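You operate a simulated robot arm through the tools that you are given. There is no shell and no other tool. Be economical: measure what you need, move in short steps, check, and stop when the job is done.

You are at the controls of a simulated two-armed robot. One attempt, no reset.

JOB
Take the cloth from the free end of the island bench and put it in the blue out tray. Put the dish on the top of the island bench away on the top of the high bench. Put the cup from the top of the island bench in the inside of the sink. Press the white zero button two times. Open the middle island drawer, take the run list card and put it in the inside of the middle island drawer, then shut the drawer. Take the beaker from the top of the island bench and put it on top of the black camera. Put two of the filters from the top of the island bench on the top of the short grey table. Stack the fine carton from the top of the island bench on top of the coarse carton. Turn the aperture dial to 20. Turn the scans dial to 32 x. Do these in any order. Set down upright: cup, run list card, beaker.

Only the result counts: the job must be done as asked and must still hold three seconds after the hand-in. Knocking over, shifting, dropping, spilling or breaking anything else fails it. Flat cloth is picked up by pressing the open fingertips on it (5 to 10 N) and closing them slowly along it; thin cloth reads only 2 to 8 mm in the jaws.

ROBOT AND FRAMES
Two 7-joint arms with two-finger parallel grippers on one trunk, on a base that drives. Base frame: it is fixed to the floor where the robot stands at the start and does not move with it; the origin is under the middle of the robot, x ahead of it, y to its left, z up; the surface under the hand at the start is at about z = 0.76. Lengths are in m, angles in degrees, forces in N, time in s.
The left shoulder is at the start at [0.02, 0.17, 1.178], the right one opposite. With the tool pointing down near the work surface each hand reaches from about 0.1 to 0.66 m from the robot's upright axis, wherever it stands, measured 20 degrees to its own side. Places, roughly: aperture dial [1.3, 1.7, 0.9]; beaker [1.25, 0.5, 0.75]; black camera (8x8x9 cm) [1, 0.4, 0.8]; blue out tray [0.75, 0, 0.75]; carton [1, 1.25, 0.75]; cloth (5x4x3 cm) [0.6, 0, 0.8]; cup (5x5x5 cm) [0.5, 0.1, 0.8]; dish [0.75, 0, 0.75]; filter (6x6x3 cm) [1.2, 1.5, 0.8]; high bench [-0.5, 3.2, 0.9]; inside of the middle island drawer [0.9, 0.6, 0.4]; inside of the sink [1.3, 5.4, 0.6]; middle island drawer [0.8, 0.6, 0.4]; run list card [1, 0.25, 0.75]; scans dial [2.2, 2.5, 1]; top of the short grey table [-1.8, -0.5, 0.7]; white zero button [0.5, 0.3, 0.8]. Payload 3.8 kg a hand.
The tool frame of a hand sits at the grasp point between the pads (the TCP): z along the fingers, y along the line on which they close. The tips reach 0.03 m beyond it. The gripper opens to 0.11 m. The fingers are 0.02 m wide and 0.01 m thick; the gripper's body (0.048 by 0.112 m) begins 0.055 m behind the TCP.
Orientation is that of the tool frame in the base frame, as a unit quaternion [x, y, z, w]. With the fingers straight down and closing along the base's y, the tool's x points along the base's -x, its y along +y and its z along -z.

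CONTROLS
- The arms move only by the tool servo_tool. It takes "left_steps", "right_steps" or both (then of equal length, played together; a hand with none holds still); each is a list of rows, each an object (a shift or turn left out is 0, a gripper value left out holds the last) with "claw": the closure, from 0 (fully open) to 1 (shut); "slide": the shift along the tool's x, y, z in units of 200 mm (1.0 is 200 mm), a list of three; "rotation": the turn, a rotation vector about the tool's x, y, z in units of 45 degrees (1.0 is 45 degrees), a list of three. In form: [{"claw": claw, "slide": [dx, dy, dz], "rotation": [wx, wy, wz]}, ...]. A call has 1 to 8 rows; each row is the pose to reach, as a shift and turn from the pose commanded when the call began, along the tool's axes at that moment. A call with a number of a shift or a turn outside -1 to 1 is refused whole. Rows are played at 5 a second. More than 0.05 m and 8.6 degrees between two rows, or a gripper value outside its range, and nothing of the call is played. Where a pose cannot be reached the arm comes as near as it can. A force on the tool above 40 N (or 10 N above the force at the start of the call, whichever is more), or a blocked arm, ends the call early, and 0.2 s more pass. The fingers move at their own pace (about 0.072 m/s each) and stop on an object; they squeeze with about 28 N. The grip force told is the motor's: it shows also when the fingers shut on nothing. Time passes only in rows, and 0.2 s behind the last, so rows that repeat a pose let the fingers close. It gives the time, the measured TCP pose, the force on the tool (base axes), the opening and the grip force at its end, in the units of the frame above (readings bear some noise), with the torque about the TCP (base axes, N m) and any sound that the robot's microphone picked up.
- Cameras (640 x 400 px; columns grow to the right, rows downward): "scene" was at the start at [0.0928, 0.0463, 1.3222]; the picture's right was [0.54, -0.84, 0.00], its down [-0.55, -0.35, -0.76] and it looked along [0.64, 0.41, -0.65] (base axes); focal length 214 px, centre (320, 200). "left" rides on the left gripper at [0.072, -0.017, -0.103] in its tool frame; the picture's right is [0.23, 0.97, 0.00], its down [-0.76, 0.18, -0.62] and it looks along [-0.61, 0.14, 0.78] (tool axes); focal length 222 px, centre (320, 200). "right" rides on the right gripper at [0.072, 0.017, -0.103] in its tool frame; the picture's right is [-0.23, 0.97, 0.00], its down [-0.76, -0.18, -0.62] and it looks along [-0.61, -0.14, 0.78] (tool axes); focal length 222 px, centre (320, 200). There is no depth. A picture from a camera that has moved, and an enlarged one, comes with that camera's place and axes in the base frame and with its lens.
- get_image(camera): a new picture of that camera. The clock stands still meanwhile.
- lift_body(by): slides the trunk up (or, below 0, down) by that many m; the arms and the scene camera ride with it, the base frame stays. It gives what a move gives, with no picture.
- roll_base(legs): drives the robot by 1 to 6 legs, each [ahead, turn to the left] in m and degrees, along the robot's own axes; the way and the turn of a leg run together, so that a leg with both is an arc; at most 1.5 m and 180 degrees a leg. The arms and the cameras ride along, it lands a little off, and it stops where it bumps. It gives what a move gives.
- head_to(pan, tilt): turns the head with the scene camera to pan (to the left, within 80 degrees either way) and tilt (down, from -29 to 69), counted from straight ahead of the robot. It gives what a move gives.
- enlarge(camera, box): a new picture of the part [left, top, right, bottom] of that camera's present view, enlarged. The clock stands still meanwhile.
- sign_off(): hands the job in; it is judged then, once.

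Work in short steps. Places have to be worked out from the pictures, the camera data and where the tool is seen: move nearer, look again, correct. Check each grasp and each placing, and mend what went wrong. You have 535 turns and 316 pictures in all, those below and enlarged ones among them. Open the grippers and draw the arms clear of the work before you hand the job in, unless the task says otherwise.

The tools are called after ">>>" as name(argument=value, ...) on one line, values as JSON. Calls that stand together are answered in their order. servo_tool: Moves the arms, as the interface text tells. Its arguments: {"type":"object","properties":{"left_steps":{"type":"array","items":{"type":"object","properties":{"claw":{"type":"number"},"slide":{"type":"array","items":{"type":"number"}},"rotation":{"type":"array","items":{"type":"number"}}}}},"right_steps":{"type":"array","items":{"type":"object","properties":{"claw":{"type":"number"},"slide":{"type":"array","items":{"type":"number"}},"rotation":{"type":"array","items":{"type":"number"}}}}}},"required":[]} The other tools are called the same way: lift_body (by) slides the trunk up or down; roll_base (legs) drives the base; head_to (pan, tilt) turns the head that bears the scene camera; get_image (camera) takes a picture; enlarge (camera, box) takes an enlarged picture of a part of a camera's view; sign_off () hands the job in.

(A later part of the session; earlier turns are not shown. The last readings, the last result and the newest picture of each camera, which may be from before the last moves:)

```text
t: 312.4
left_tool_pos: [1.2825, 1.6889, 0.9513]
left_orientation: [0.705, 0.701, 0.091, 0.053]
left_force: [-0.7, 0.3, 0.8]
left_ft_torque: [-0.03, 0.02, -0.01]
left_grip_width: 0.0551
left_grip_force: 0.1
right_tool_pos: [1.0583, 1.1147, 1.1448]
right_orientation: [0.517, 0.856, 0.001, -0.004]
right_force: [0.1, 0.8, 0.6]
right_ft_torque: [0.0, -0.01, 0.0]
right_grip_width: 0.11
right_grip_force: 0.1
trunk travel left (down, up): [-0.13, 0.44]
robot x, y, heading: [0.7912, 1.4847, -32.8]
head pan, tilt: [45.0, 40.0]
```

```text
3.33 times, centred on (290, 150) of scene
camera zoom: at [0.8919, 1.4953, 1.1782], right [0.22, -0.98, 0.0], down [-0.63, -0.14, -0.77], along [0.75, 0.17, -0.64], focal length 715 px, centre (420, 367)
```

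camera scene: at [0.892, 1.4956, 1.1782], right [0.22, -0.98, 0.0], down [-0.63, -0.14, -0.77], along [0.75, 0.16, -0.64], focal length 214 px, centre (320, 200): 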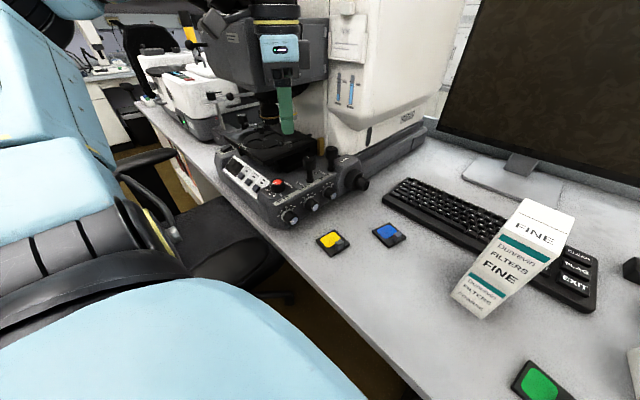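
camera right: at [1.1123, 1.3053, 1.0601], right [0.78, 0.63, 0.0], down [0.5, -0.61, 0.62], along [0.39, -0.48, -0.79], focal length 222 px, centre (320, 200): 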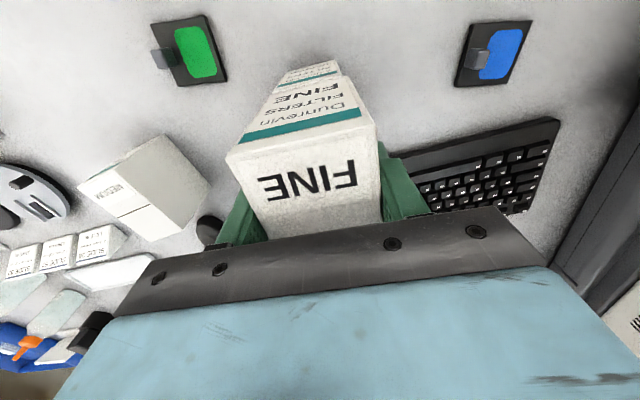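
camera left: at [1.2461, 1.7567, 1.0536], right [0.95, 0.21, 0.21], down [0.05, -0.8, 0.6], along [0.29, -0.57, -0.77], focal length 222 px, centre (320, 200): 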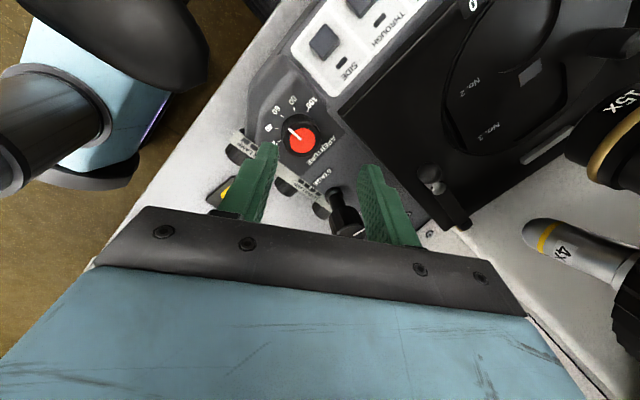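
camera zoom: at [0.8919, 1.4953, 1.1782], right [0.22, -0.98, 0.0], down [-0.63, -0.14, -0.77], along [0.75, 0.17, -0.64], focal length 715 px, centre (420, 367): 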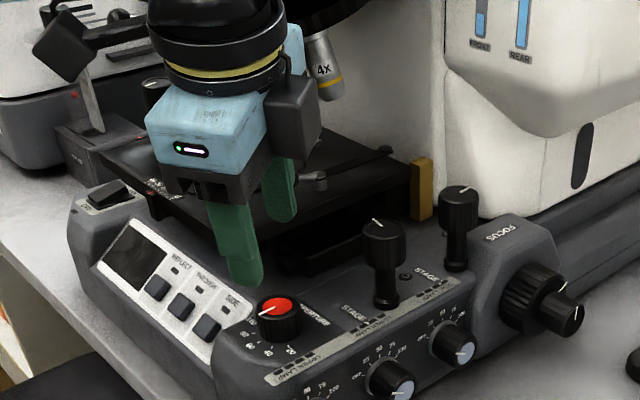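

Centred over the dial. I lower onto it and close.

>>> servo_tool(left_steps=[{"slide": [-0.005, -0.025, 0.12]}, {"slide": [-0.01, -0.04, 0.2]}, {"slide": [-0.0135, -0.05, 0.244]}, {"slide": [-0.0135, -0.05, 0.244], "claw": 0.7}, {"slide": [-0.0135, -0.05, 0.244], "claw": 0.9}, {"slide": [-0.0135, -0.05, 0.244], "claw": 1}, {"slide": [-0.0135, -0.05, 0.244], "claw": 1}])

>>> enlarge(camera="left", box=[230, 80, 410, 210])

>>> enlarge(camera="scene", box=[230, 90, 350, 210])

```text
t: 314.0
left_tool_pos: [1.278, 1.6891, 0.9007]
left_orientation: [0.707, 0.7, 0.088, 0.049]
left_force: [-27.3, -1.9, -12.1]
left_ft_torque: [0.85, 0.89, -0.07]
left_grip_width: 0.0338
left_grip_force: 45.5
right_tool_pos: [1.0572, 1.1158, 1.1446]
right_orientation: [0.518, 0.856, 0.002, -0.003]
right_force: [0.0, -1.0, 0.2]
right_ft_torque: [0.02, 0.02, 0.01]
right_grip_width: 0.1099
right_grip_force: 0.0
trunk travel left (down, up): [-0.13, 0.44]
robot x, y, heading: [0.7904, 1.4864, -32.4]
head pan, tilt: [45.0, 40.0]
```

```text
3.08 times, centred on (320, 145) of left
camera zoom: at [1.243, 1.7568, 1.0039], right [0.96, 0.21, 0.2], down [0.05, -0.8, 0.6], along [0.29, -0.57, -0.77], focal length 684 px, centre (320, 369)
```

zoom: 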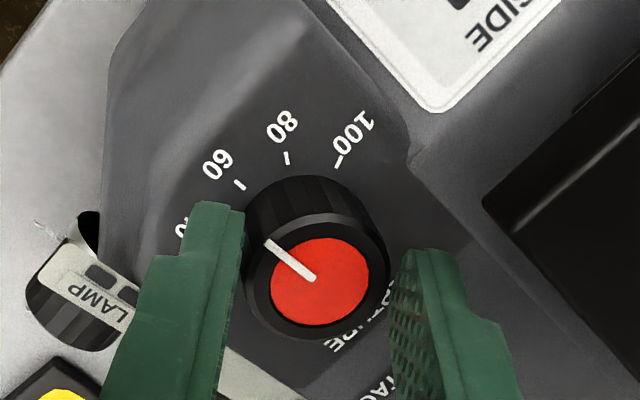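

```text
3.33 times, centred on (290, 150) of scene
camera zoom: at [0.8897, 1.4953, 1.1783], right [0.22, -0.98, 0.0], down [-0.63, -0.14, -0.77], along [0.75, 0.17, -0.64], focal length 715 px, centre (420, 367)
```

zoom: 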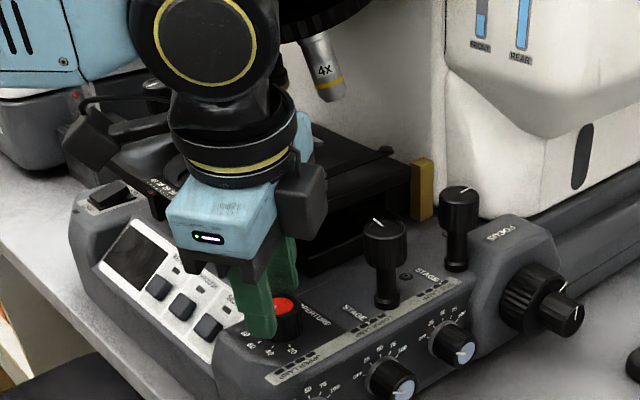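

Gripped; the knob pulls the hand slightly to −x, so I relax that by 6 mm while turning 45° counter-clockwise.

>>> servo_tool(left_steps=[{"slide": [0, -0.025, 0]}, {"slide": [0, -0.025, 0], "rotation": [0, 0, -0.15]}, {"slide": [0, -0.025, 0], "rotation": [0, 0, -0.3]}, {"slide": [0, -0.025, 0], "rotation": [0, 0, -0.45]}, {"slide": [0, -0.025, 0], "rotation": [0, 0, -0.6]}, {"slide": [0, -0.025, 0], "rotation": [0, 0, -0.75]}, {"slide": [0, -0.025, 0], "rotation": [0, 0, -0.9]}, {"slide": [0, -0.025, 0], "rotation": [0, 0, -1]}])

>>> enlarge(camera="left", box=[230, 80, 410, 210])

```text
t: 315.8
left_tool_pos: [1.2751, 1.6881, 0.9019]
left_orientation: [0.384, 0.917, 0.064, 0.084]
left_force: [-9.3, -1.0, 15.3]
left_ft_torque: [0.79, 1.01, -0.04]
left_grip_width: 0.0333
left_grip_force: 44.9
right_tool_pos: [1.0575, 1.1148, 1.1452]
right_orientation: [0.519, 0.855, 0.002, -0.002]
right_force: [-0.2, -0.1, 0.2]
right_ft_torque: [0.0, -0.02, 0.01]
right_grip_width: 0.1096
right_grip_force: 0.1
trunk travel left (down, up): [-0.13, 0.44]
robot x, y, heading: [0.7884, 1.4885, -32.3]
head pan, tilt: [45.0, 40.0]
```

```text
3.08 times, centred on (320, 145) of left
camera zoom: at [1.1935, 1.7229, 0.9929], right [0.52, 0.84, 0.15], down [0.52, -0.45, 0.72], along [0.68, -0.29, -0.67], focal length 684 px, centre (320, 369)
```

zoom: 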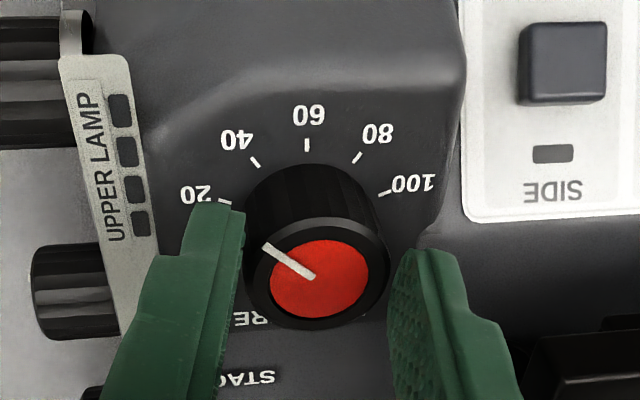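

The pointer is midway between 40 and 20 (spacing 30°): 15° more to go.

>>> servo_tool(left_steps=[{"rotation": [0, 0, -0.12]}, {"rotation": [0, 0, -0.24]}, {"rotation": [0, 0, -0.333]}, {"rotation": [0, 0, -0.333]}])

>>> enlarge(camera="left", box=[230, 80, 410, 210])

```text
t: 316.8
left_tool_pos: [1.2747, 1.6858, 0.9009]
left_orientation: [0.262, 0.959, 0.051, 0.091]
left_force: [-11.1, -8.9, 11.4]
left_ft_torque: [-0.06, 1.01, -0.03]
left_grip_width: 0.0329
left_grip_force: 45.1
right_tool_pos: [1.0573, 1.1128, 1.1447]
right_orientation: [0.518, 0.855, 0.002, -0.003]
right_force: [0.0, -0.1, -0.1]
right_ft_torque: [0.03, -0.01, -0.03]
right_grip_width: 0.1099
right_grip_force: 0.1
trunk travel left (down, up): [-0.13, 0.44]
robot x, y, heading: [0.7845, 1.4892, -32.3]
head pan, tilt: [45.0, 40.0]
```

```text
3.08 times, centred on (320, 145) of left
camera zoom: at [1.1857, 1.7049, 0.9898], right [0.29, 0.95, 0.11], down [0.61, -0.27, 0.75], along [0.74, -0.15, -0.65], focal length 684 px, centre (320, 369)
```

zoom: 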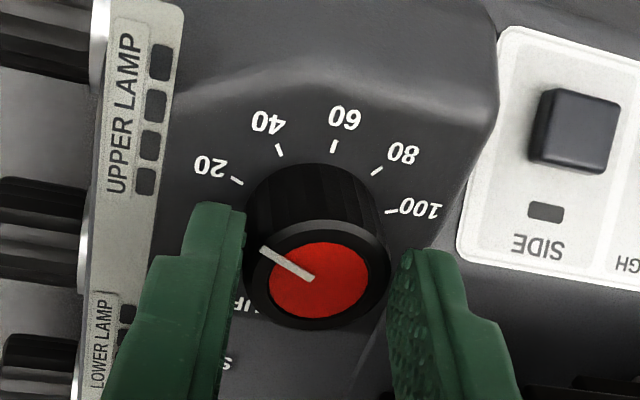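

Pointer now lines up with 20. I open slightly and rise along the tool axis.

>>> servo_tool(left_steps=[{"claw": 0.75}, {"claw": 0.6}, {"claw": 0.6}, {"claw": 0.6, "slide": [0, 0, -0.15]}, {"slide": [0, -0.05, -0.3]}, {"slide": [0, -0.1, -0.45]}])

>>> enlarge(camera="left", box=[230, 60, 410, 190])

>>> enlarge(camera="scene", box=[264, 172, 304, 200])

```text
t: 318.2
left_tool_pos: [1.2457, 1.665, 0.984]
left_orientation: [0.262, 0.959, 0.051, 0.09]
left_force: [-0.6, -0.6, -0.7]
left_ft_torque: [0.0, -0.02, 0.01]
left_grip_width: 0.0441
left_grip_force: 0.0
right_tool_pos: [1.0579, 1.114, 1.1451]
right_orientation: [0.518, 0.855, 0.001, -0.004]
right_force: [-0.3, 1.0, -0.4]
right_ft_torque: [-0.01, 0.01, -0.02]
right_grip_width: 0.1099
right_grip_force: 0.1
trunk travel left (down, up): [-0.13, 0.44]
robot x, y, heading: [0.7886, 1.4918, -32.6]
head pan, tilt: [45.0, 40.0]
```

```text
3.08 times, centred on (320, 125) of left
camera zoom: at [1.1575, 1.684, 1.0729], right [0.29, 0.95, 0.11], down [0.61, -0.27, 0.75], along [0.74, -0.15, -0.66], focal length 684 px, centre (320, 431)
```

zoom: 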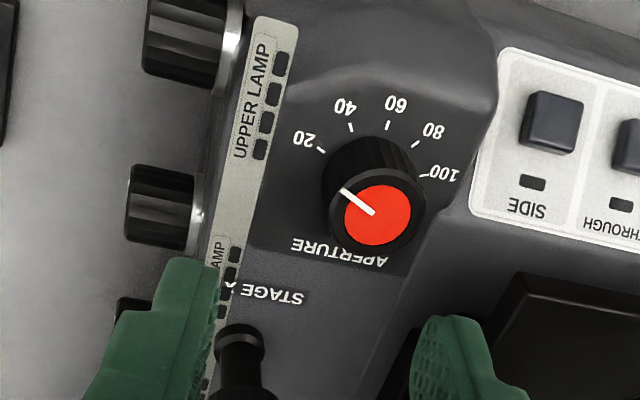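

```text
14.29 times, centred on (284, 186) of scene
camera zoom: at [0.8913, 1.4949, 1.1783], right [0.22, -0.98, 0.0], down [-0.63, -0.14, -0.77], along [0.75, 0.17, -0.64], focal length 3064 px, centre (834, 400)
```

zoom: 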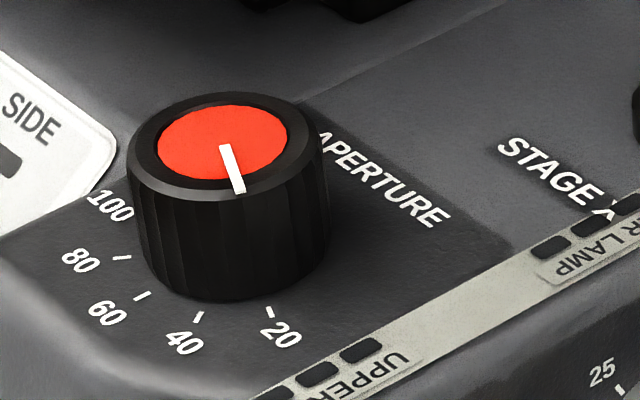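

It reads close to 20, maybe ~4° short. I zoom further to judge exactly.

>>> enlarge(camera="scene", box=[270, 178, 288, 196])

>>> enlarge(camera="left", box=[310, 85, 365, 145])

```text
16.00 times, centred on (279, 187) of scene
camera zoom: at [0.8913, 1.4949, 1.1783], right [0.22, -0.98, 0.0], down [-0.63, -0.14, -0.77], along [0.75, 0.17, -0.64], focal length 3432 px, centre (976, 408)
```

zoom: 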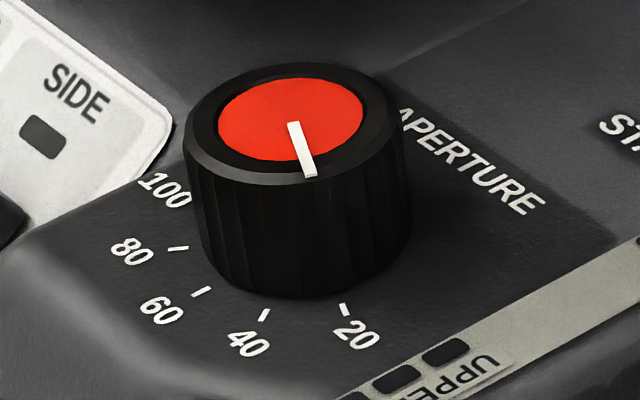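

```text
6.67 times, centred on (338, 115) of left
camera zoom: at [1.1575, 1.684, 1.0729], right [0.29, 0.95, 0.11], down [0.61, -0.27, 0.75], along [0.74, -0.15, -0.66], focal length 1481 px, centre (203, 767)
```

zoom: 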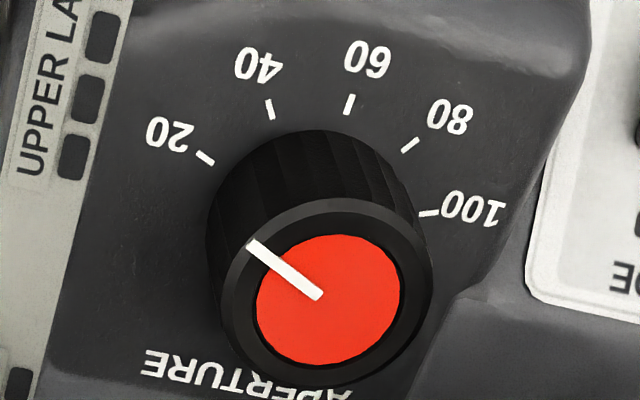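

About 3–4° short of 20. I regrip the knob and turn it 4° further.

>>> servo_tool(left_steps=[{"slide": [0, 0.05, 0.15]}, {"slide": [0, 0.1, 0.3]}, {"slide": [0, 0.1, 0.44]}, {"slide": [0, 0.1, 0.44], "claw": 0.8}, {"slide": [0, 0.1, 0.44], "claw": 1}, {"slide": [0, 0.1, 0.44], "claw": 1, "rotation": [0, 0, -0.05]}, {"slide": [0, 0.1, 0.44], "rotation": [0, 0, -0.1]}, {"slide": [0, 0.1, 0.44], "rotation": [0, 0, -0.1]}])

>>> servo_tool(left_steps=[{"claw": 0.75}, {"claw": 0.6}, {"claw": 0.6}, {"claw": 0.6, "slide": [0, 0, -0.15]}, {"slide": [0, -0.05, -0.3]}, {"slide": [0, -0.1, -0.45]}])

>>> enlarge(camera="left", box=[310, 85, 365, 145])

```text
t: 320.0
left_tool_pos: [1.2746, 1.6872, 0.9017]
left_orientation: [0.225, 0.969, 0.048, 0.092]
left_force: [-5.6, -13.0, -4.9]
left_ft_torque: [-0.5, 0.29, -0.51]
left_grip_width: 0.0331
left_grip_force: 45.5
right_tool_pos: [1.0583, 1.1122, 1.1448]
right_orientation: [0.518, 0.855, 0.001, -0.004]
right_force: [-0.2, -0.6, -0.5]
right_ft_torque: [0.01, -0.04, 0.01]
right_grip_width: 0.1102
right_grip_force: 0.1
trunk travel left (down, up): [-0.13, 0.44]
robot x, y, heading: [0.7899, 1.4869, -32.8]
head pan, tilt: [45.0, 40.0]
```

```text
t: 321.4
left_tool_pos: [1.2508, 1.6656, 0.9896]
left_orientation: [0.224, 0.969, 0.049, 0.092]
left_force: [0.3, -0.8, 0.3]
left_ft_torque: [0.0, 0.01, 0.03]
left_grip_width: 0.044
left_grip_force: 0.0
right_tool_pos: [1.0582, 1.115, 1.145]
right_orientation: [0.517, 0.856, 0.001, -0.003]
right_force: [-0.7, 0.2, 0.9]
right_ft_torque: [-0.01, -0.02, 0.0]
right_grip_width: 0.11
right_grip_force: 0.1
trunk travel left (down, up): [-0.13, 0.44]
robot x, y, heading: [0.7883, 1.4917, -32.7]
head pan, tilt: [45.0, 40.0]
```

```text
6.67 times, centred on (338, 115) of left
camera zoom: at [1.1592, 1.6778, 1.0774], right [0.21, 0.97, 0.1], down [0.62, -0.21, 0.75], along [0.75, -0.1, -0.65], focal length 1481 px, centre (203, 767)
```

zoom: 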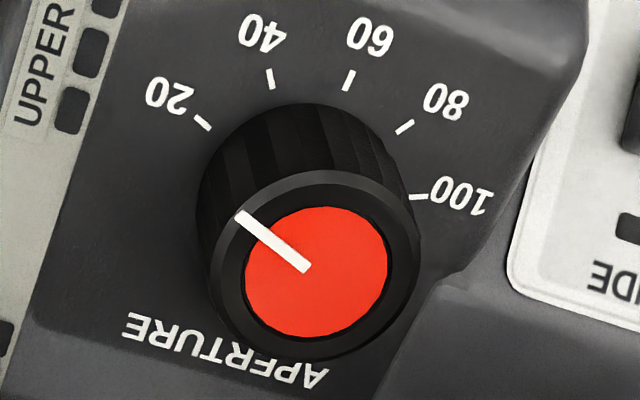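

Aperture now reads exactly 20. I draw the left hand outward and up and straighten its tilt.

>>> servo_tool(left_steps=[{"slide": [0.1, 0.03, -0.12]}, {"slide": [0.2, 0.06, -0.24]}, {"slide": [0.3, 0.1, -0.36]}, {"slide": [0.41, 0.13, -0.48]}, {"slide": [0.41, 0.13, -0.56], "rotation": [0.09, 0.1, 0], "claw": 0.2}, {"slide": [0.41, 0.13, -0.56], "rotation": [0.178, 0.199, 0], "claw": 0}])

>>> head_to(pan=10, tilt=45)

>>> get_image(camera="scene")

```text
t: 322.8
left_tool_pos: [1.1649, 1.7218, 1.0869]
left_orientation: [0.226, 0.974, -0.002, 0.001]
left_force: [-0.1, 0.0, -1.1]
left_ft_torque: [0.01, -0.03, -0.01]
left_grip_width: 0.1099
left_grip_force: 0.1
right_tool_pos: [1.06, 1.1139, 1.144]
right_orientation: [0.518, 0.855, 0.001, -0.003]
right_force: [-0.1, 0.2, -0.6]
right_ft_torque: [-0.03, -0.02, -0.02]
right_grip_width: 0.11
right_grip_force: 0.2
trunk travel left (down, up): [-0.13, 0.44]
robot x, y, heading: [0.7872, 1.4907, -32.8]
head pan, tilt: [45.0, 40.0]
```

```text
t: 323.8
left_tool_pos: [1.1664, 1.7214, 1.0869]
left_orientation: [0.224, 0.975, -0.002, 0.002]
left_force: [0.6, 0.4, -0.4]
left_ft_torque: [0.02, 0.03, -0.01]
left_grip_width: 0.1099
left_grip_force: 0.0
right_tool_pos: [1.0589, 1.1155, 1.1446]
right_orientation: [0.518, 0.855, 0.001, -0.003]
right_force: [-0.7, 0.0, 0.1]
right_ft_torque: [-0.02, 0.01, 0.03]
right_grip_width: 0.1102
right_grip_force: 0.1
trunk travel left (down, up): [-0.13, 0.44]
robot x, y, heading: [0.7895, 1.4887, -32.8]
head pan, tilt: [10.0, 45.0]
```

```text
176 pictures are left
camera scene: at [0.8839, 1.4458, 1.171], right [-0.38, -0.92, 0.0], down [-0.65, 0.27, -0.71], along [0.65, -0.27, -0.71], focal length 214 px, centre (320, 200)
```

scene: 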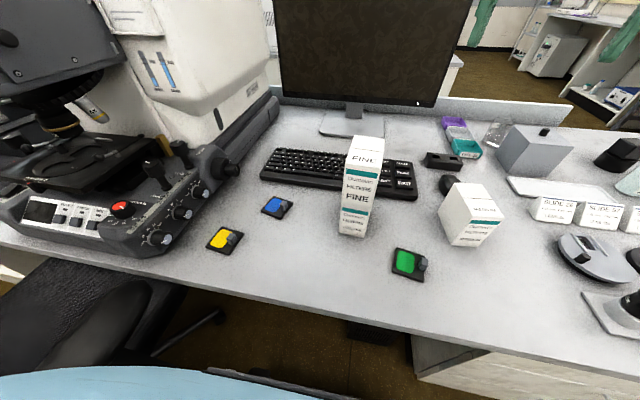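

Now the filters. I zoom on the yellow and the green one.

>>> enlarge(camera="scene", box=[195, 185, 305, 260])

>>> enlarge(camera="scene", box=[370, 230, 450, 290])

```text
5.33 times, centred on (250, 222) of scene
camera zoom: at [0.8839, 1.4458, 1.171], right [-0.38, -0.92, 0.0], down [-0.65, 0.27, -0.71], along [0.65, -0.27, -0.71], focal length 1144 px, centre (693, 80)
```

zoom: 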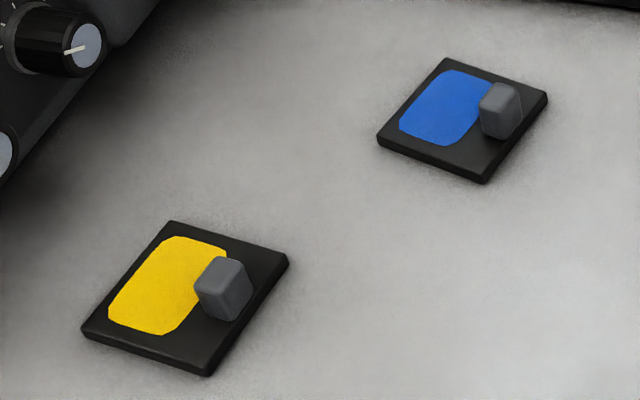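

```text
6.67 times, centred on (410, 260) of scene
camera zoom: at [0.8839, 1.4458, 1.171], right [-0.38, -0.92, 0.0], down [-0.65, 0.27, -0.71], along [0.65, -0.27, -0.71], focal length 1430 px, centre (-280, -200)
```

zoom: 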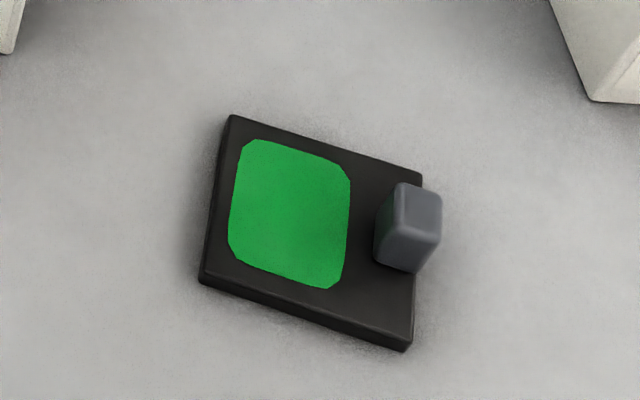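

Knobs: yellow at (1.213, 1.517), green at (1.001, 1.173), both ~0.785 high. I bring the left hand over yellow and the right over green, closing axes across the knobs.

>>> servo_tool(left_steps=[{"slide": [-0.1, -0.12, 0.05], "rotation": [0, 0, 0.05], "claw": 0.5}, {"slide": [-0.2, -0.24, 0.1], "rotation": [0, 0, 0.1]}, {"slide": [-0.3, -0.36, 0.2], "rotation": [0, 0, 0.15]}, {"slide": [-0.4, -0.48, 0.3], "rotation": [0, 0, 0.2]}, {"slide": [-0.5, -0.6, 0.4], "rotation": [0, 0, 0.25]}, {"slide": [-0.58, -0.72, 0.5], "rotation": [0, 0, 0.31]}, {"slide": [-0.66, -0.82, 0.65], "rotation": [0, 0, 0.31]}, {"slide": [-0.66, -0.82, 0.85], "rotation": [0, 0, 0.31]}], right_steps=[{"slide": [0.06, -0.02, 0.1], "rotation": [0, 0, -0.06], "claw": 0.5}, {"slide": [0.12, -0.04, 0.2], "rotation": [0, 0, -0.12]}, {"slide": [0.18, -0.06, 0.3], "rotation": [0, 0, -0.18]}, {"slide": [0.24, -0.08, 0.4], "rotation": [0, 0, -0.24]}, {"slide": [0.3, -0.1, 0.5], "rotation": [0, 0, -0.3]}, {"slide": [0.36, -0.12, 0.6], "rotation": [0, 0, -0.36]}, {"slide": [0.387, -0.1225, 0.75], "rotation": [0, 0, -0.4]}, {"slide": [0.387, -0.1225, 0.95], "rotation": [0, 0, -0.4]}])

>>> get_image(camera="left")

>>> get_image(camera="right")

```text
t: 325.6
left_tool_pos: [1.213, 1.5143, 0.9187]
left_orientation: [0.342, 0.94, -0.003, 0.001]
left_force: [0.0, 0.1, -0.2]
left_ft_torque: [0.0, -0.01, 0.02]
left_grip_width: 0.055
left_grip_force: 0.0
right_tool_pos: [1.001, 1.1723, 0.9562]
right_orientation: [0.378, 0.926, 0.002, -0.003]
right_force: [1.0, 0.4, 0.3]
right_ft_torque: [-0.02, 0.01, 0.0]
right_grip_width: 0.055
right_grip_force: 0.1
trunk travel left (down, up): [-0.13, 0.44]
robot x, y, heading: [0.7907, 1.4855, -32.8]
head pan, tilt: [10.0, 45.0]
```

```text
173 pictures are left
camera left: at [1.1481, 1.5481, 1.0224], right [0.45, 0.89, 0.0], down [0.7, -0.35, 0.62], along [0.56, -0.29, -0.78], focal length 222 px, centre (320, 200)
```

left: 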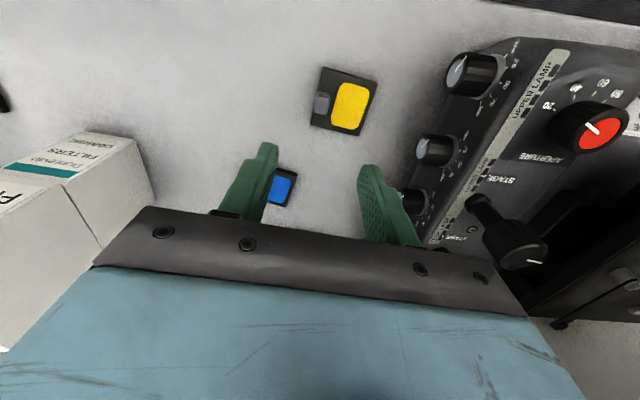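

```text
172 pictures are left
camera right: at [0.9623, 1.2353, 1.0589], right [0.84, 0.54, 0.0], down [0.42, -0.66, 0.62], along [0.33, -0.52, -0.79], focal length 222 px, centre (320, 200)
```

right: 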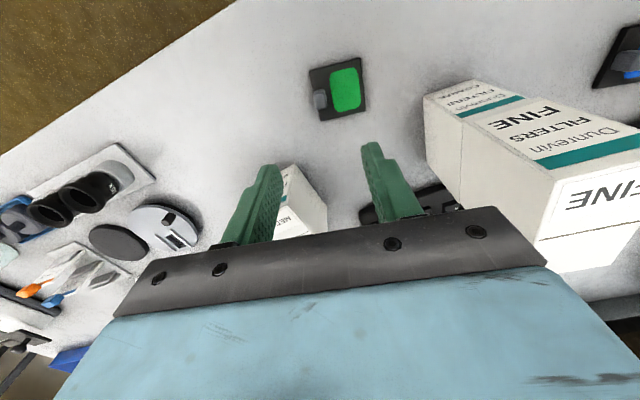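

Both hands are within a centimetre of the knobs. I correct and descend to grip height.

>>> servo_tool(left_steps=[{"slide": [0.04, 0, 0.1]}, {"slide": [0.04, 0, 0.25]}, {"slide": [0.04, 0, 0.4]}, {"slide": [0.04, 0, 0.5]}], right_steps=[{"slide": [0.034, 0.013, 0.2]}, {"slide": [0.034, 0.013, 0.4]}, {"slide": [0.034, 0.013, 0.6]}, {"slide": [0.034, 0.013, 0.69]}])

>>> enlarge(camera="left", box=[230, 80, 410, 230])

>>> enlarge(camera="right", box=[230, 80, 410, 230])

```text
t: 326.6
left_tool_pos: [1.2067, 1.518, 0.8207]
left_orientation: [0.342, 0.94, -0.003, 0.0]
left_force: [-0.1, -0.6, 0.0]
left_ft_torque: [0.0, -0.01, -0.02]
left_grip_width: 0.0552
left_grip_force: 0.0
right_tool_pos: [0.9948, 1.1819, 0.8192]
right_orientation: [0.378, 0.926, 0.001, -0.003]
right_force: [0.4, 0.3, 0.2]
right_ft_torque: [-0.01, 0.01, 0.01]
right_grip_width: 0.0549
right_grip_force: 0.1
trunk travel left (down, up): [-0.13, 0.44]
robot x, y, heading: [0.7908, 1.4891, -32.7]
head pan, tilt: [10.0, 45.0]
```

```text
2.67 times, centred on (320, 155) of left
camera zoom: at [1.1411, 1.5531, 0.9245], right [0.45, 0.89, 0.0], down [0.7, -0.35, 0.63], along [0.56, -0.29, -0.78], focal length 592 px, centre (320, 320)
```

zoom: 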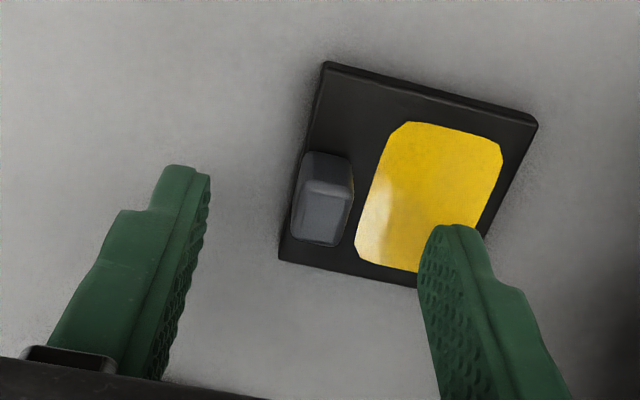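

```text
2.67 times, centred on (320, 155) of right
camera zoom: at [0.9565, 1.2445, 0.9226], right [0.84, 0.54, 0.0], down [0.42, -0.66, 0.62], along [0.33, -0.52, -0.79], focal length 592 px, centre (320, 320)
```

zoom: 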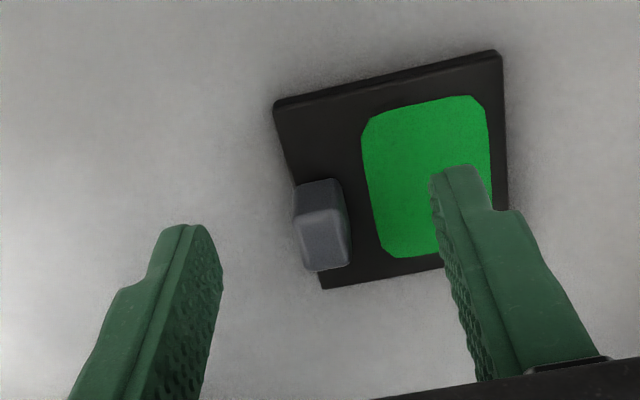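

Both knobs are centred between the fingers. I lower the last 1.6 cm and close both.

>>> servo_tool(left_steps=[{"slide": [0, 0.005, 0.05]}, {"slide": [0, 0.005, 0.083]}, {"slide": [0, 0.005, 0.083], "claw": 0.7}, {"slide": [0, 0.005, 0.083], "claw": 0.85}, {"slide": [0, 0.005, 0.083], "claw": 1}, {"slide": [0, 0.005, 0.083], "claw": 1}], right_steps=[{"slide": [-0.015, 0.008, 0.05]}, {"slide": [-0.015, 0.008, 0.076]}, {"slide": [-0.015, 0.008, 0.076], "claw": 0.7}, {"slide": [-0.015, 0.008, 0.076], "claw": 0.85}, {"slide": [-0.015, 0.008, 0.076], "claw": 1}, {"slide": [-0.015, 0.008, 0.076], "claw": 1}])

>>> servo_tool(left_steps=[{"slide": [0, 0, -0.15]}, {"slide": [0, 0, -0.35]}, {"slide": [0, 0, -0.55]}, {"slide": [0, 0, -0.75]}], right_steps=[{"slide": [0, 0, -0.15]}, {"slide": [0, 0, -0.35]}, {"slide": [0, 0, -0.55]}, {"slide": [0, 0, -0.75]}])

>>> get_image(camera="left")

>>> get_image(camera="right")

```text
t: 328.0
left_tool_pos: [1.206, 1.5198, 0.8037]
left_orientation: [0.342, 0.94, -0.002, 0.001]
left_force: [-0.1, 0.3, -0.3]
left_ft_torque: [0.0, -0.01, -0.03]
left_grip_width: 0.0126
left_grip_force: 28.1
right_tool_pos: [1.0002, 1.1798, 0.8032]
right_orientation: [0.377, 0.926, 0.001, -0.003]
right_force: [0.8, 0.4, 0.0]
right_ft_torque: [0.01, 0.01, -0.03]
right_grip_width: 0.0128
right_grip_force: 28.4
trunk travel left (down, up): [-0.13, 0.44]
robot x, y, heading: [0.7876, 1.4881, -32.8]
head pan, tilt: [10.0, 45.0]
```

```text
t: 329.0
left_tool_pos: [1.2077, 1.5222, 0.955]
left_orientation: [0.342, 0.94, -0.003, 0.001]
left_force: [0.5, -1.2, -0.6]
left_ft_torque: [-0.01, -0.03, 0.0]
left_grip_width: 0.0128
left_grip_force: 27.5
right_tool_pos: [1.0002, 1.1782, 0.9565]
right_orientation: [0.378, 0.926, 0.001, -0.003]
right_force: [1.1, 0.1, -0.2]
right_ft_torque: [-0.01, -0.01, 0.01]
right_grip_width: 0.0129
right_grip_force: 27.7
trunk travel left (down, up): [-0.13, 0.44]
robot x, y, heading: [0.7888, 1.4872, -32.7]
head pan, tilt: [10.0, 45.0]
```

```text
169 pictures are left
camera left: at [1.1425, 1.5564, 1.0586], right [0.45, 0.89, 0.0], down [0.7, -0.35, 0.62], along [0.56, -0.29, -0.78], focal length 222 px, centre (320, 200)
```

left: 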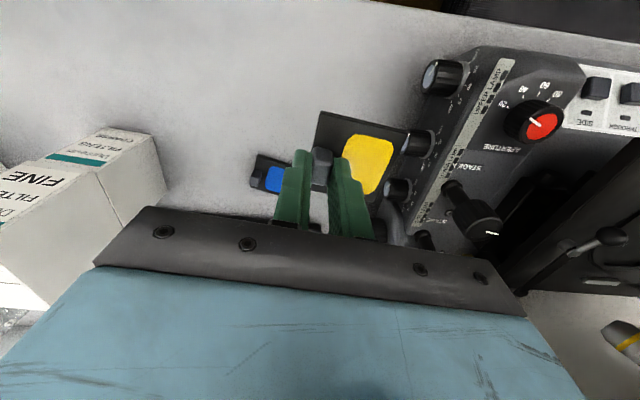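

```text
168 pictures are left
camera right: at [0.9607, 1.2421, 1.0581], right [0.84, 0.54, 0.0], down [0.42, -0.66, 0.62], along [0.33, -0.52, -0.79], focal length 222 px, centre (320, 200)
```

right: 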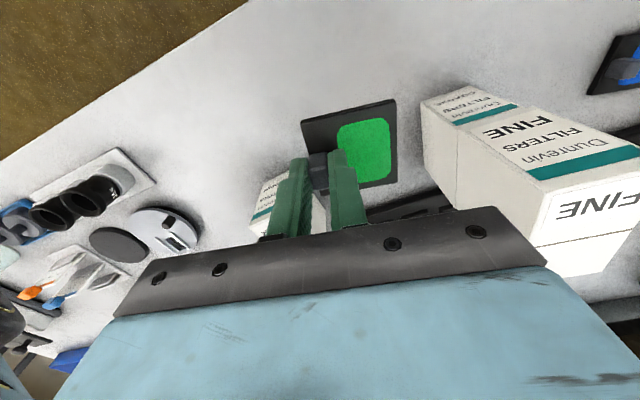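

Both filters are held by their knobs. I raise the trunk, back off and head to the short grey table.

>>> lift_body(by=0.15)

>>> roll_base(legs=[[-0.6, 0], [0, -100], [1.4, 0]])

>>> head_to(pan=0, tilt=20)

>>> get_image(camera="scene")

```text
t: 330.8
left_tool_pos: [1.2088, 1.5206, 1.1051]
left_orientation: [0.341, 0.94, -0.002, 0.002]
left_force: [0.1, 0.0, 0.1]
left_ft_torque: [0.0, 0.0, 0.02]
left_grip_width: 0.0129
left_grip_force: 27.8
right_tool_pos: [0.9997, 1.179, 1.1045]
right_orientation: [0.378, 0.926, 0.002, -0.002]
right_force: [0.4, 0.4, -0.6]
right_ft_torque: [0.01, 0.0, 0.03]
right_grip_width: 0.013
right_grip_force: 27.9
trunk travel left (down, up): [-0.28, 0.29]
robot x, y, heading: [0.7893, 1.4897, -32.5]
head pan, tilt: [10.0, 45.0]
```

```text
t: 344.9
left_tool_pos: [-0.6494, 0.322, 1.1042]
left_orientation: [0.933, 0.359, -0.003, -0.001]
left_force: [0.0, 0.2, 0.3]
left_ft_torque: [0.01, 0.0, 0.0]
left_grip_width: 0.0128
left_grip_force: 27.7
right_tool_pos: [-0.961, 0.5751, 1.104]
right_orientation: [0.946, 0.324, 0.003, -0.001]
right_force: [-0.3, 1.0, -0.1]
right_ft_torque: [0.04, 0.01, 0.01]
right_grip_width: 0.0129
right_grip_force: 28.2
trunk travel left (down, up): [-0.28, 0.29]
robot x, y, heading: [-0.6283, 0.742, -130.3]
head pan, tilt: [10.0, 45.0]
```

```text
t: 345.8
left_tool_pos: [-0.6494, 0.3226, 1.1048]
left_orientation: [0.933, 0.359, -0.003, -0.001]
left_force: [-0.2, -0.2, -0.2]
left_ft_torque: [0.0, -0.01, -0.02]
left_grip_width: 0.0129
left_grip_force: 28.1
right_tool_pos: [-0.962, 0.5761, 1.1036]
right_orientation: [0.947, 0.323, 0.003, -0.001]
right_force: [-0.5, -0.4, -0.1]
right_ft_torque: [-0.01, -0.01, -0.03]
right_grip_width: 0.0128
right_grip_force: 28.2
trunk travel left (down, up): [-0.28, 0.29]
robot x, y, heading: [-0.6239, 0.7375, -130.3]
head pan, tilt: [0.0, 20.0]
```

```text
167 pictures are left
camera scene: at [-0.6988, 0.6547, 1.3596], right [-0.76, 0.65, 0.0], down [0.22, 0.26, -0.94], along [-0.61, -0.72, -0.34], focal length 214 px, centre (320, 200)
```

scene: 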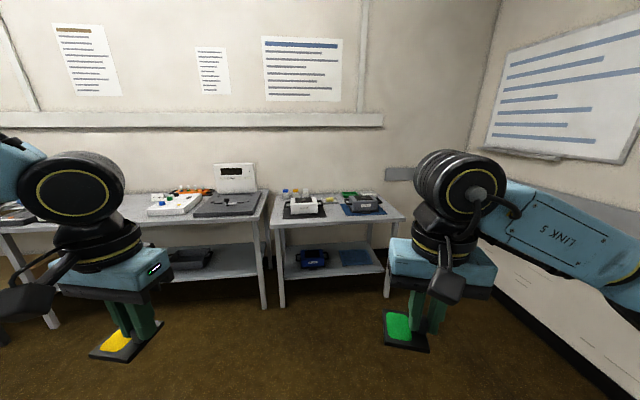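

The short grey table is ahead with free space along its front edge. I drive up to it.

>>> roll_base(legs=[[0, -10], [1.1, 0], [0, 18]])

>>> head_to(pan=0, tilt=45)

>>> get_image(camera="scene")

```text
t: 353.3
left_tool_pos: [-1.4507, -0.4063, 1.105]
left_orientation: [0.902, 0.431, -0.002, -0.001]
left_force: [0.4, 0.3, -0.8]
left_ft_torque: [-0.01, 0.02, -0.01]
left_grip_width: 0.0129
left_grip_force: 27.9
right_tool_pos: [-1.7965, -0.2046, 1.1045]
right_orientation: [0.918, 0.397, 0.003, -0.001]
right_force: [0.1, -1.1, -0.4]
right_ft_torque: [0.03, 0.02, 0.0]
right_grip_width: 0.0128
right_grip_force: 27.8
trunk travel left (down, up): [-0.28, 0.29]
robot x, y, heading: [-1.491, 0.012, -121.5]
head pan, tilt: [0.0, 20.0]
```

```text
t: 354.2
left_tool_pos: [-1.4513, -0.4053, 1.1043]
left_orientation: [0.902, 0.431, -0.002, -0.001]
left_force: [0.0, 0.4, -0.7]
left_ft_torque: [0.01, 0.01, 0.01]
left_grip_width: 0.013
left_grip_force: 28.1
right_tool_pos: [-1.7966, -0.2046, 1.104]
right_orientation: [0.917, 0.398, 0.003, -0.001]
right_force: [0.1, -0.8, 0.6]
right_ft_torque: [-0.02, 0.03, 0.01]
right_grip_width: 0.0126
right_grip_force: 27.9
trunk travel left (down, up): [-0.28, 0.29]
robot x, y, heading: [-1.4894, 0.0126, -121.6]
head pan, tilt: [0.0, 45.0]
```

```text
166 pictures are left
camera scene: at [-1.5446, -0.0759, 1.321], right [-0.85, 0.52, 0.0], down [0.37, 0.6, -0.71], along [-0.37, -0.6, -0.71], focal length 214 px, centre (320, 200)
```

scene: 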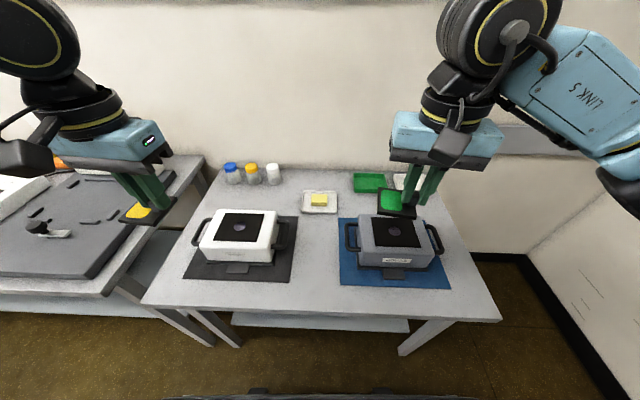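

A clear lane lies between the two mats. I'll set green there first with the right hand: lift the left a bit, lower the trunk, move the right hand over the lane.

>>> servo_tool(left_steps=[{"slide": [0.1, 0, -0.2]}, {"slide": [0.2, 0, -0.4]}, {"slide": [0.3, 0, -0.6]}], right_steps=[{"slide": [-0.02, 0.2, 0]}, {"slide": [-0.03, 0.4, 0]}, {"slide": [-0.043, 0.637, 0]}])

>>> lift_body(by=-0.17)

>>> get_image(camera="scene")

>>> get_image(camera="right")

```text
t: 355.0
left_tool_pos: [-1.4102, -0.3585, 1.2227]
left_orientation: [0.902, 0.431, -0.003, -0.002]
left_force: [0.6, 0.5, -1.6]
left_ft_torque: [-0.01, 0.03, 0.02]
left_grip_width: 0.0129
left_grip_force: 27.5
right_tool_pos: [-1.7085, -0.2983, 1.1078]
right_orientation: [0.918, 0.396, 0.003, -0.002]
right_force: [-0.2, 0.1, -1.1]
right_ft_torque: [-0.02, 0.02, -0.02]
right_grip_width: 0.0128
right_grip_force: 27.9
trunk travel left (down, up): [-0.28, 0.29]
robot x, y, heading: [-1.4905, 0.0121, -121.2]
head pan, tilt: [0.0, 45.0]
```

```text
t: 356.9
left_tool_pos: [-1.4122, -0.3581, 1.054]
left_orientation: [0.902, 0.431, -0.002, -0.001]
left_force: [0.5, -0.7, 0.6]
left_ft_torque: [0.02, 0.03, 0.02]
left_grip_width: 0.0128
left_grip_force: 27.8
right_tool_pos: [-1.7103, -0.2974, 0.9377]
right_orientation: [0.918, 0.396, 0.003, -0.001]
right_force: [0.3, 0.1, 0.4]
right_ft_torque: [0.01, 0.01, -0.01]
right_grip_width: 0.0127
right_grip_force: 27.8
trunk travel left (down, up): [-0.11, 0.46]
robot x, y, heading: [-1.4908, 0.0126, -121.2]
head pan, tilt: [0.0, 45.0]
```

```text
165 pictures are left
camera scene: at [-1.5446, -0.0758, 1.1511], right [-0.85, 0.52, 0.0], down [0.37, 0.6, -0.71], along [-0.37, -0.6, -0.71], focal length 214 px, centre (320, 200)
```

scene: 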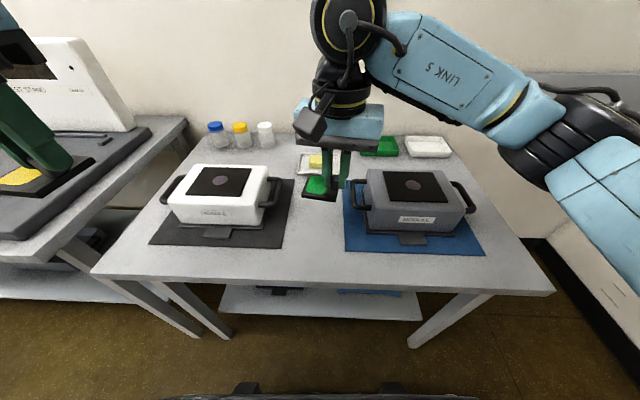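

```text
164 pictures are left
camera right: at [-1.6488, -0.2559, 1.0407], right [0.55, -0.83, 0.0], down [-0.66, -0.44, 0.62], along [-0.51, -0.34, -0.79], focal length 222 px, centre (320, 200)
```

right: 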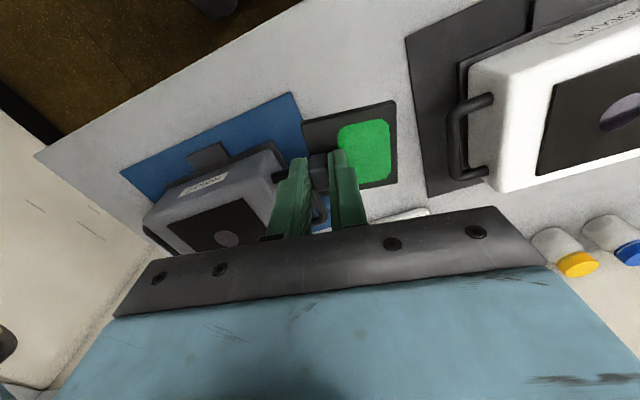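

I shift slightly left and nearer to the front so the gripper stays clear of the instruments, and lower.

>>> servo_tool(right_steps=[{"slide": [0.07, 0.04, 0.05]}, {"slide": [0.14, 0.082, 0.2]}, {"slide": [0.14, 0.082, 0.4]}, {"slide": [0.14, 0.082, 0.6]}, {"slide": [0.14, 0.082, 0.8]}, {"slide": [0.14, 0.082, 0.9]}])

>>> enlarge(camera="scene", box=[230, 130, 420, 270])

```text
t: 358.2
left_tool_pos: [-1.4124, -0.3577, 1.0533]
left_orientation: [0.902, 0.431, -0.002, 0.0]
left_force: [0.1, -0.1, 0.8]
left_ft_torque: [0.03, -0.05, 0.01]
left_grip_width: 0.0129
left_grip_force: 27.8
right_tool_pos: [-1.6757, -0.2899, 0.7766]
right_orientation: [0.918, 0.397, 0.003, 0.004]
right_force: [-0.5, 4.5, 12.1]
right_ft_torque: [0.28, 0.07, -0.02]
right_grip_width: 0.0128
right_grip_force: 27.8
trunk travel left (down, up): [-0.11, 0.46]
robot x, y, heading: [-1.4894, 0.0111, -121.5]
head pan, tilt: [0.0, 45.0]
stopped in row 6 (right hand): the force on the tool passed its limit at 56 N (the readings are from after the stop); the commanded pose is now the measured one
```

```text
2.86 times, centred on (325, 200) of scene
camera zoom: at [-1.5446, -0.0758, 1.1511], right [-0.85, 0.52, 0.0], down [0.37, 0.6, -0.71], along [-0.37, -0.6, -0.71], focal length 613 px, centre (306, 200)
```

zoom: 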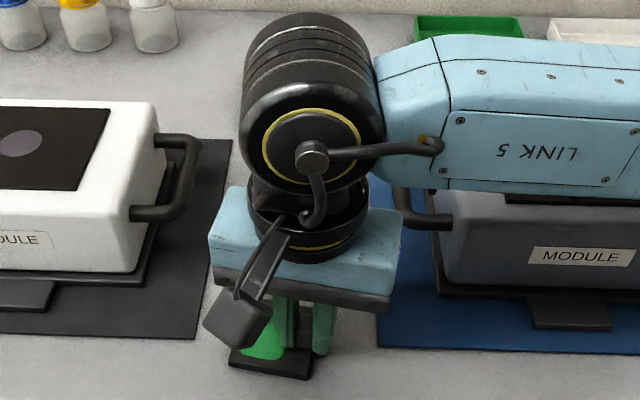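

Contact: the table top is higher than guessed (~0.735). The plate rests on it; I ease off and release.

>>> servo_tool(right_steps=[{"slide": [0, 0, -0.005]}, {"slide": [0, 0, -0.005], "claw": 0.8}, {"slide": [0, 0, -0.005], "claw": 0.6}, {"slide": [0, 0, -0.005], "claw": 0.6}, {"slide": [0, 0, -0.2], "claw": 0.6}, {"slide": [0, 0, -0.4]}, {"slide": [0, 0, -0.6]}, {"slide": [0, 0, -0.8]}])

>>> get_image(camera="right")

```text
t: 360.0
left_tool_pos: [-1.4126, -0.3576, 1.0536]
left_orientation: [0.902, 0.432, -0.003, -0.001]
left_force: [-0.3, 0.4, -0.2]
left_ft_torque: [0.02, 0.04, 0.0]
left_grip_width: 0.0126
left_grip_force: 28.3
right_tool_pos: [-1.6751, -0.29, 0.9368]
right_orientation: [0.917, 0.398, 0.003, 0.003]
right_force: [0.1, -0.2, -0.5]
right_ft_torque: [0.02, 0.02, -0.01]
right_grip_width: 0.0442
right_grip_force: 0.0
trunk travel left (down, up): [-0.11, 0.46]
robot x, y, heading: [-1.4927, 0.0112, -121.3]
head pan, tilt: [0.0, 45.0]
```

```text
162 pictures are left
camera right: at [-1.6142, -0.2471, 1.0399], right [0.55, -0.83, 0.01], down [-0.66, -0.43, 0.62], along [-0.51, -0.35, -0.79], focal length 222 px, centre (320, 200)
```

right: 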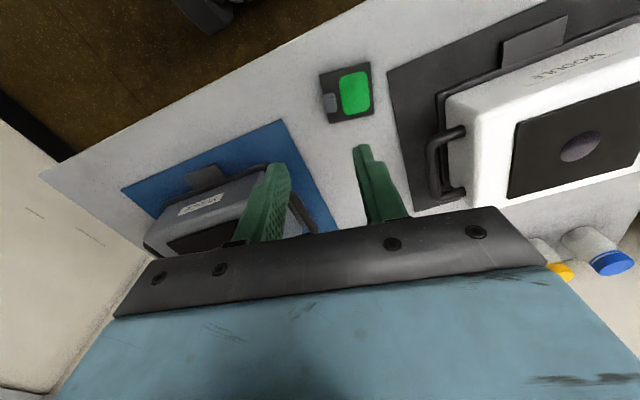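

Green is on the table. I move the right hand aside and bring yellow over the front strip left of green.

>>> servo_tool(right_steps=[{"slide": [0, -0.2, -0.1]}, {"slide": [0, -0.4, -0.2]}, {"slide": [0, -0.6, -0.3]}, {"slide": [0, -0.8, -0.3]}, {"slide": [0, -1, -0.3]}])

>>> servo_tool(left_steps=[{"slide": [-0.1, -0.15, 0]}, {"slide": [-0.2, -0.3, 0]}, {"slide": [-0.3, -0.45, 0.1]}, {"slide": [-0.387, -0.619, 0.2]}, {"slide": [-0.387, -0.619, 0.4]}])

>>> get_image(camera="left")

>>> get_image(camera="scene")

```text
t: 361.2
left_tool_pos: [-1.4133, -0.3577, 1.0538]
left_orientation: [0.902, 0.432, -0.001, 0.0]
left_force: [0.4, 0.2, -0.7]
left_ft_torque: [0.04, 0.05, 0.0]
left_grip_width: 0.0129
left_grip_force: 27.6
right_tool_pos: [-1.8226, -0.1494, 0.9947]
right_orientation: [0.918, 0.397, 0.002, 0.003]
right_force: [0.2, -0.1, 0.2]
right_ft_torque: [-0.01, -0.03, 0.0]
right_grip_width: 0.0441
right_grip_force: 0.0
trunk travel left (down, up): [-0.11, 0.46]
robot x, y, heading: [-1.4921, 0.0092, -121.4]
head pan, tilt: [0.0, 45.0]
```

```text
t: 362.4
left_tool_pos: [-1.5592, -0.3417, 0.9737]
left_orientation: [0.902, 0.432, -0.004, -0.001]
left_force: [-0.7, 0.5, 0.1]
left_ft_torque: [0.0, 0.02, 0.0]
left_grip_width: 0.0126
left_grip_force: 28.0
right_tool_pos: [-1.8224, -0.1513, 0.9945]
right_orientation: [0.918, 0.396, 0.003, 0.003]
right_force: [-0.3, -0.5, 0.2]
right_ft_torque: [0.0, 0.06, 0.01]
right_grip_width: 0.0443
right_grip_force: 0.2
trunk travel left (down, up): [-0.11, 0.46]
robot x, y, heading: [-1.4964, 0.0116, -121.5]
head pan, tilt: [0.0, 45.0]
```

```text
161 pictures are left
camera left: at [-1.5241, -0.274, 1.0769], right [0.9, -0.43, 0.0], down [-0.34, -0.7, 0.63], along [-0.28, -0.56, -0.78], focal length 222 px, centre (320, 200)
```

left: 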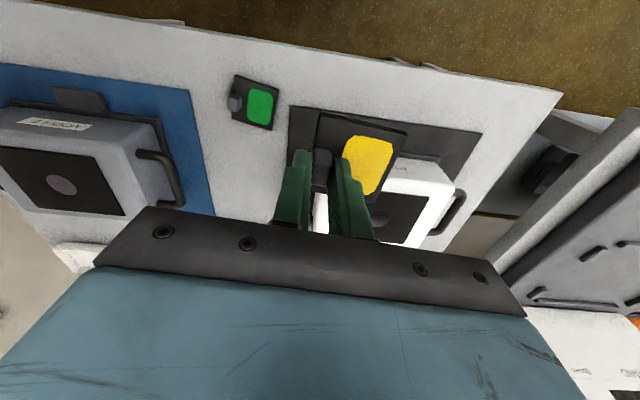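

```text
160 pictures are left
camera scene: at [-1.5446, -0.076, 1.151], right [-0.85, 0.52, 0.0], down [0.37, 0.6, -0.71], along [-0.37, -0.6, -0.71], focal length 214 px, centre (320, 200)
```

scene: 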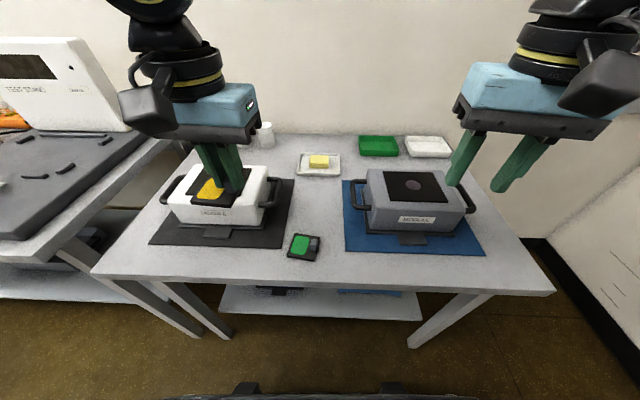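

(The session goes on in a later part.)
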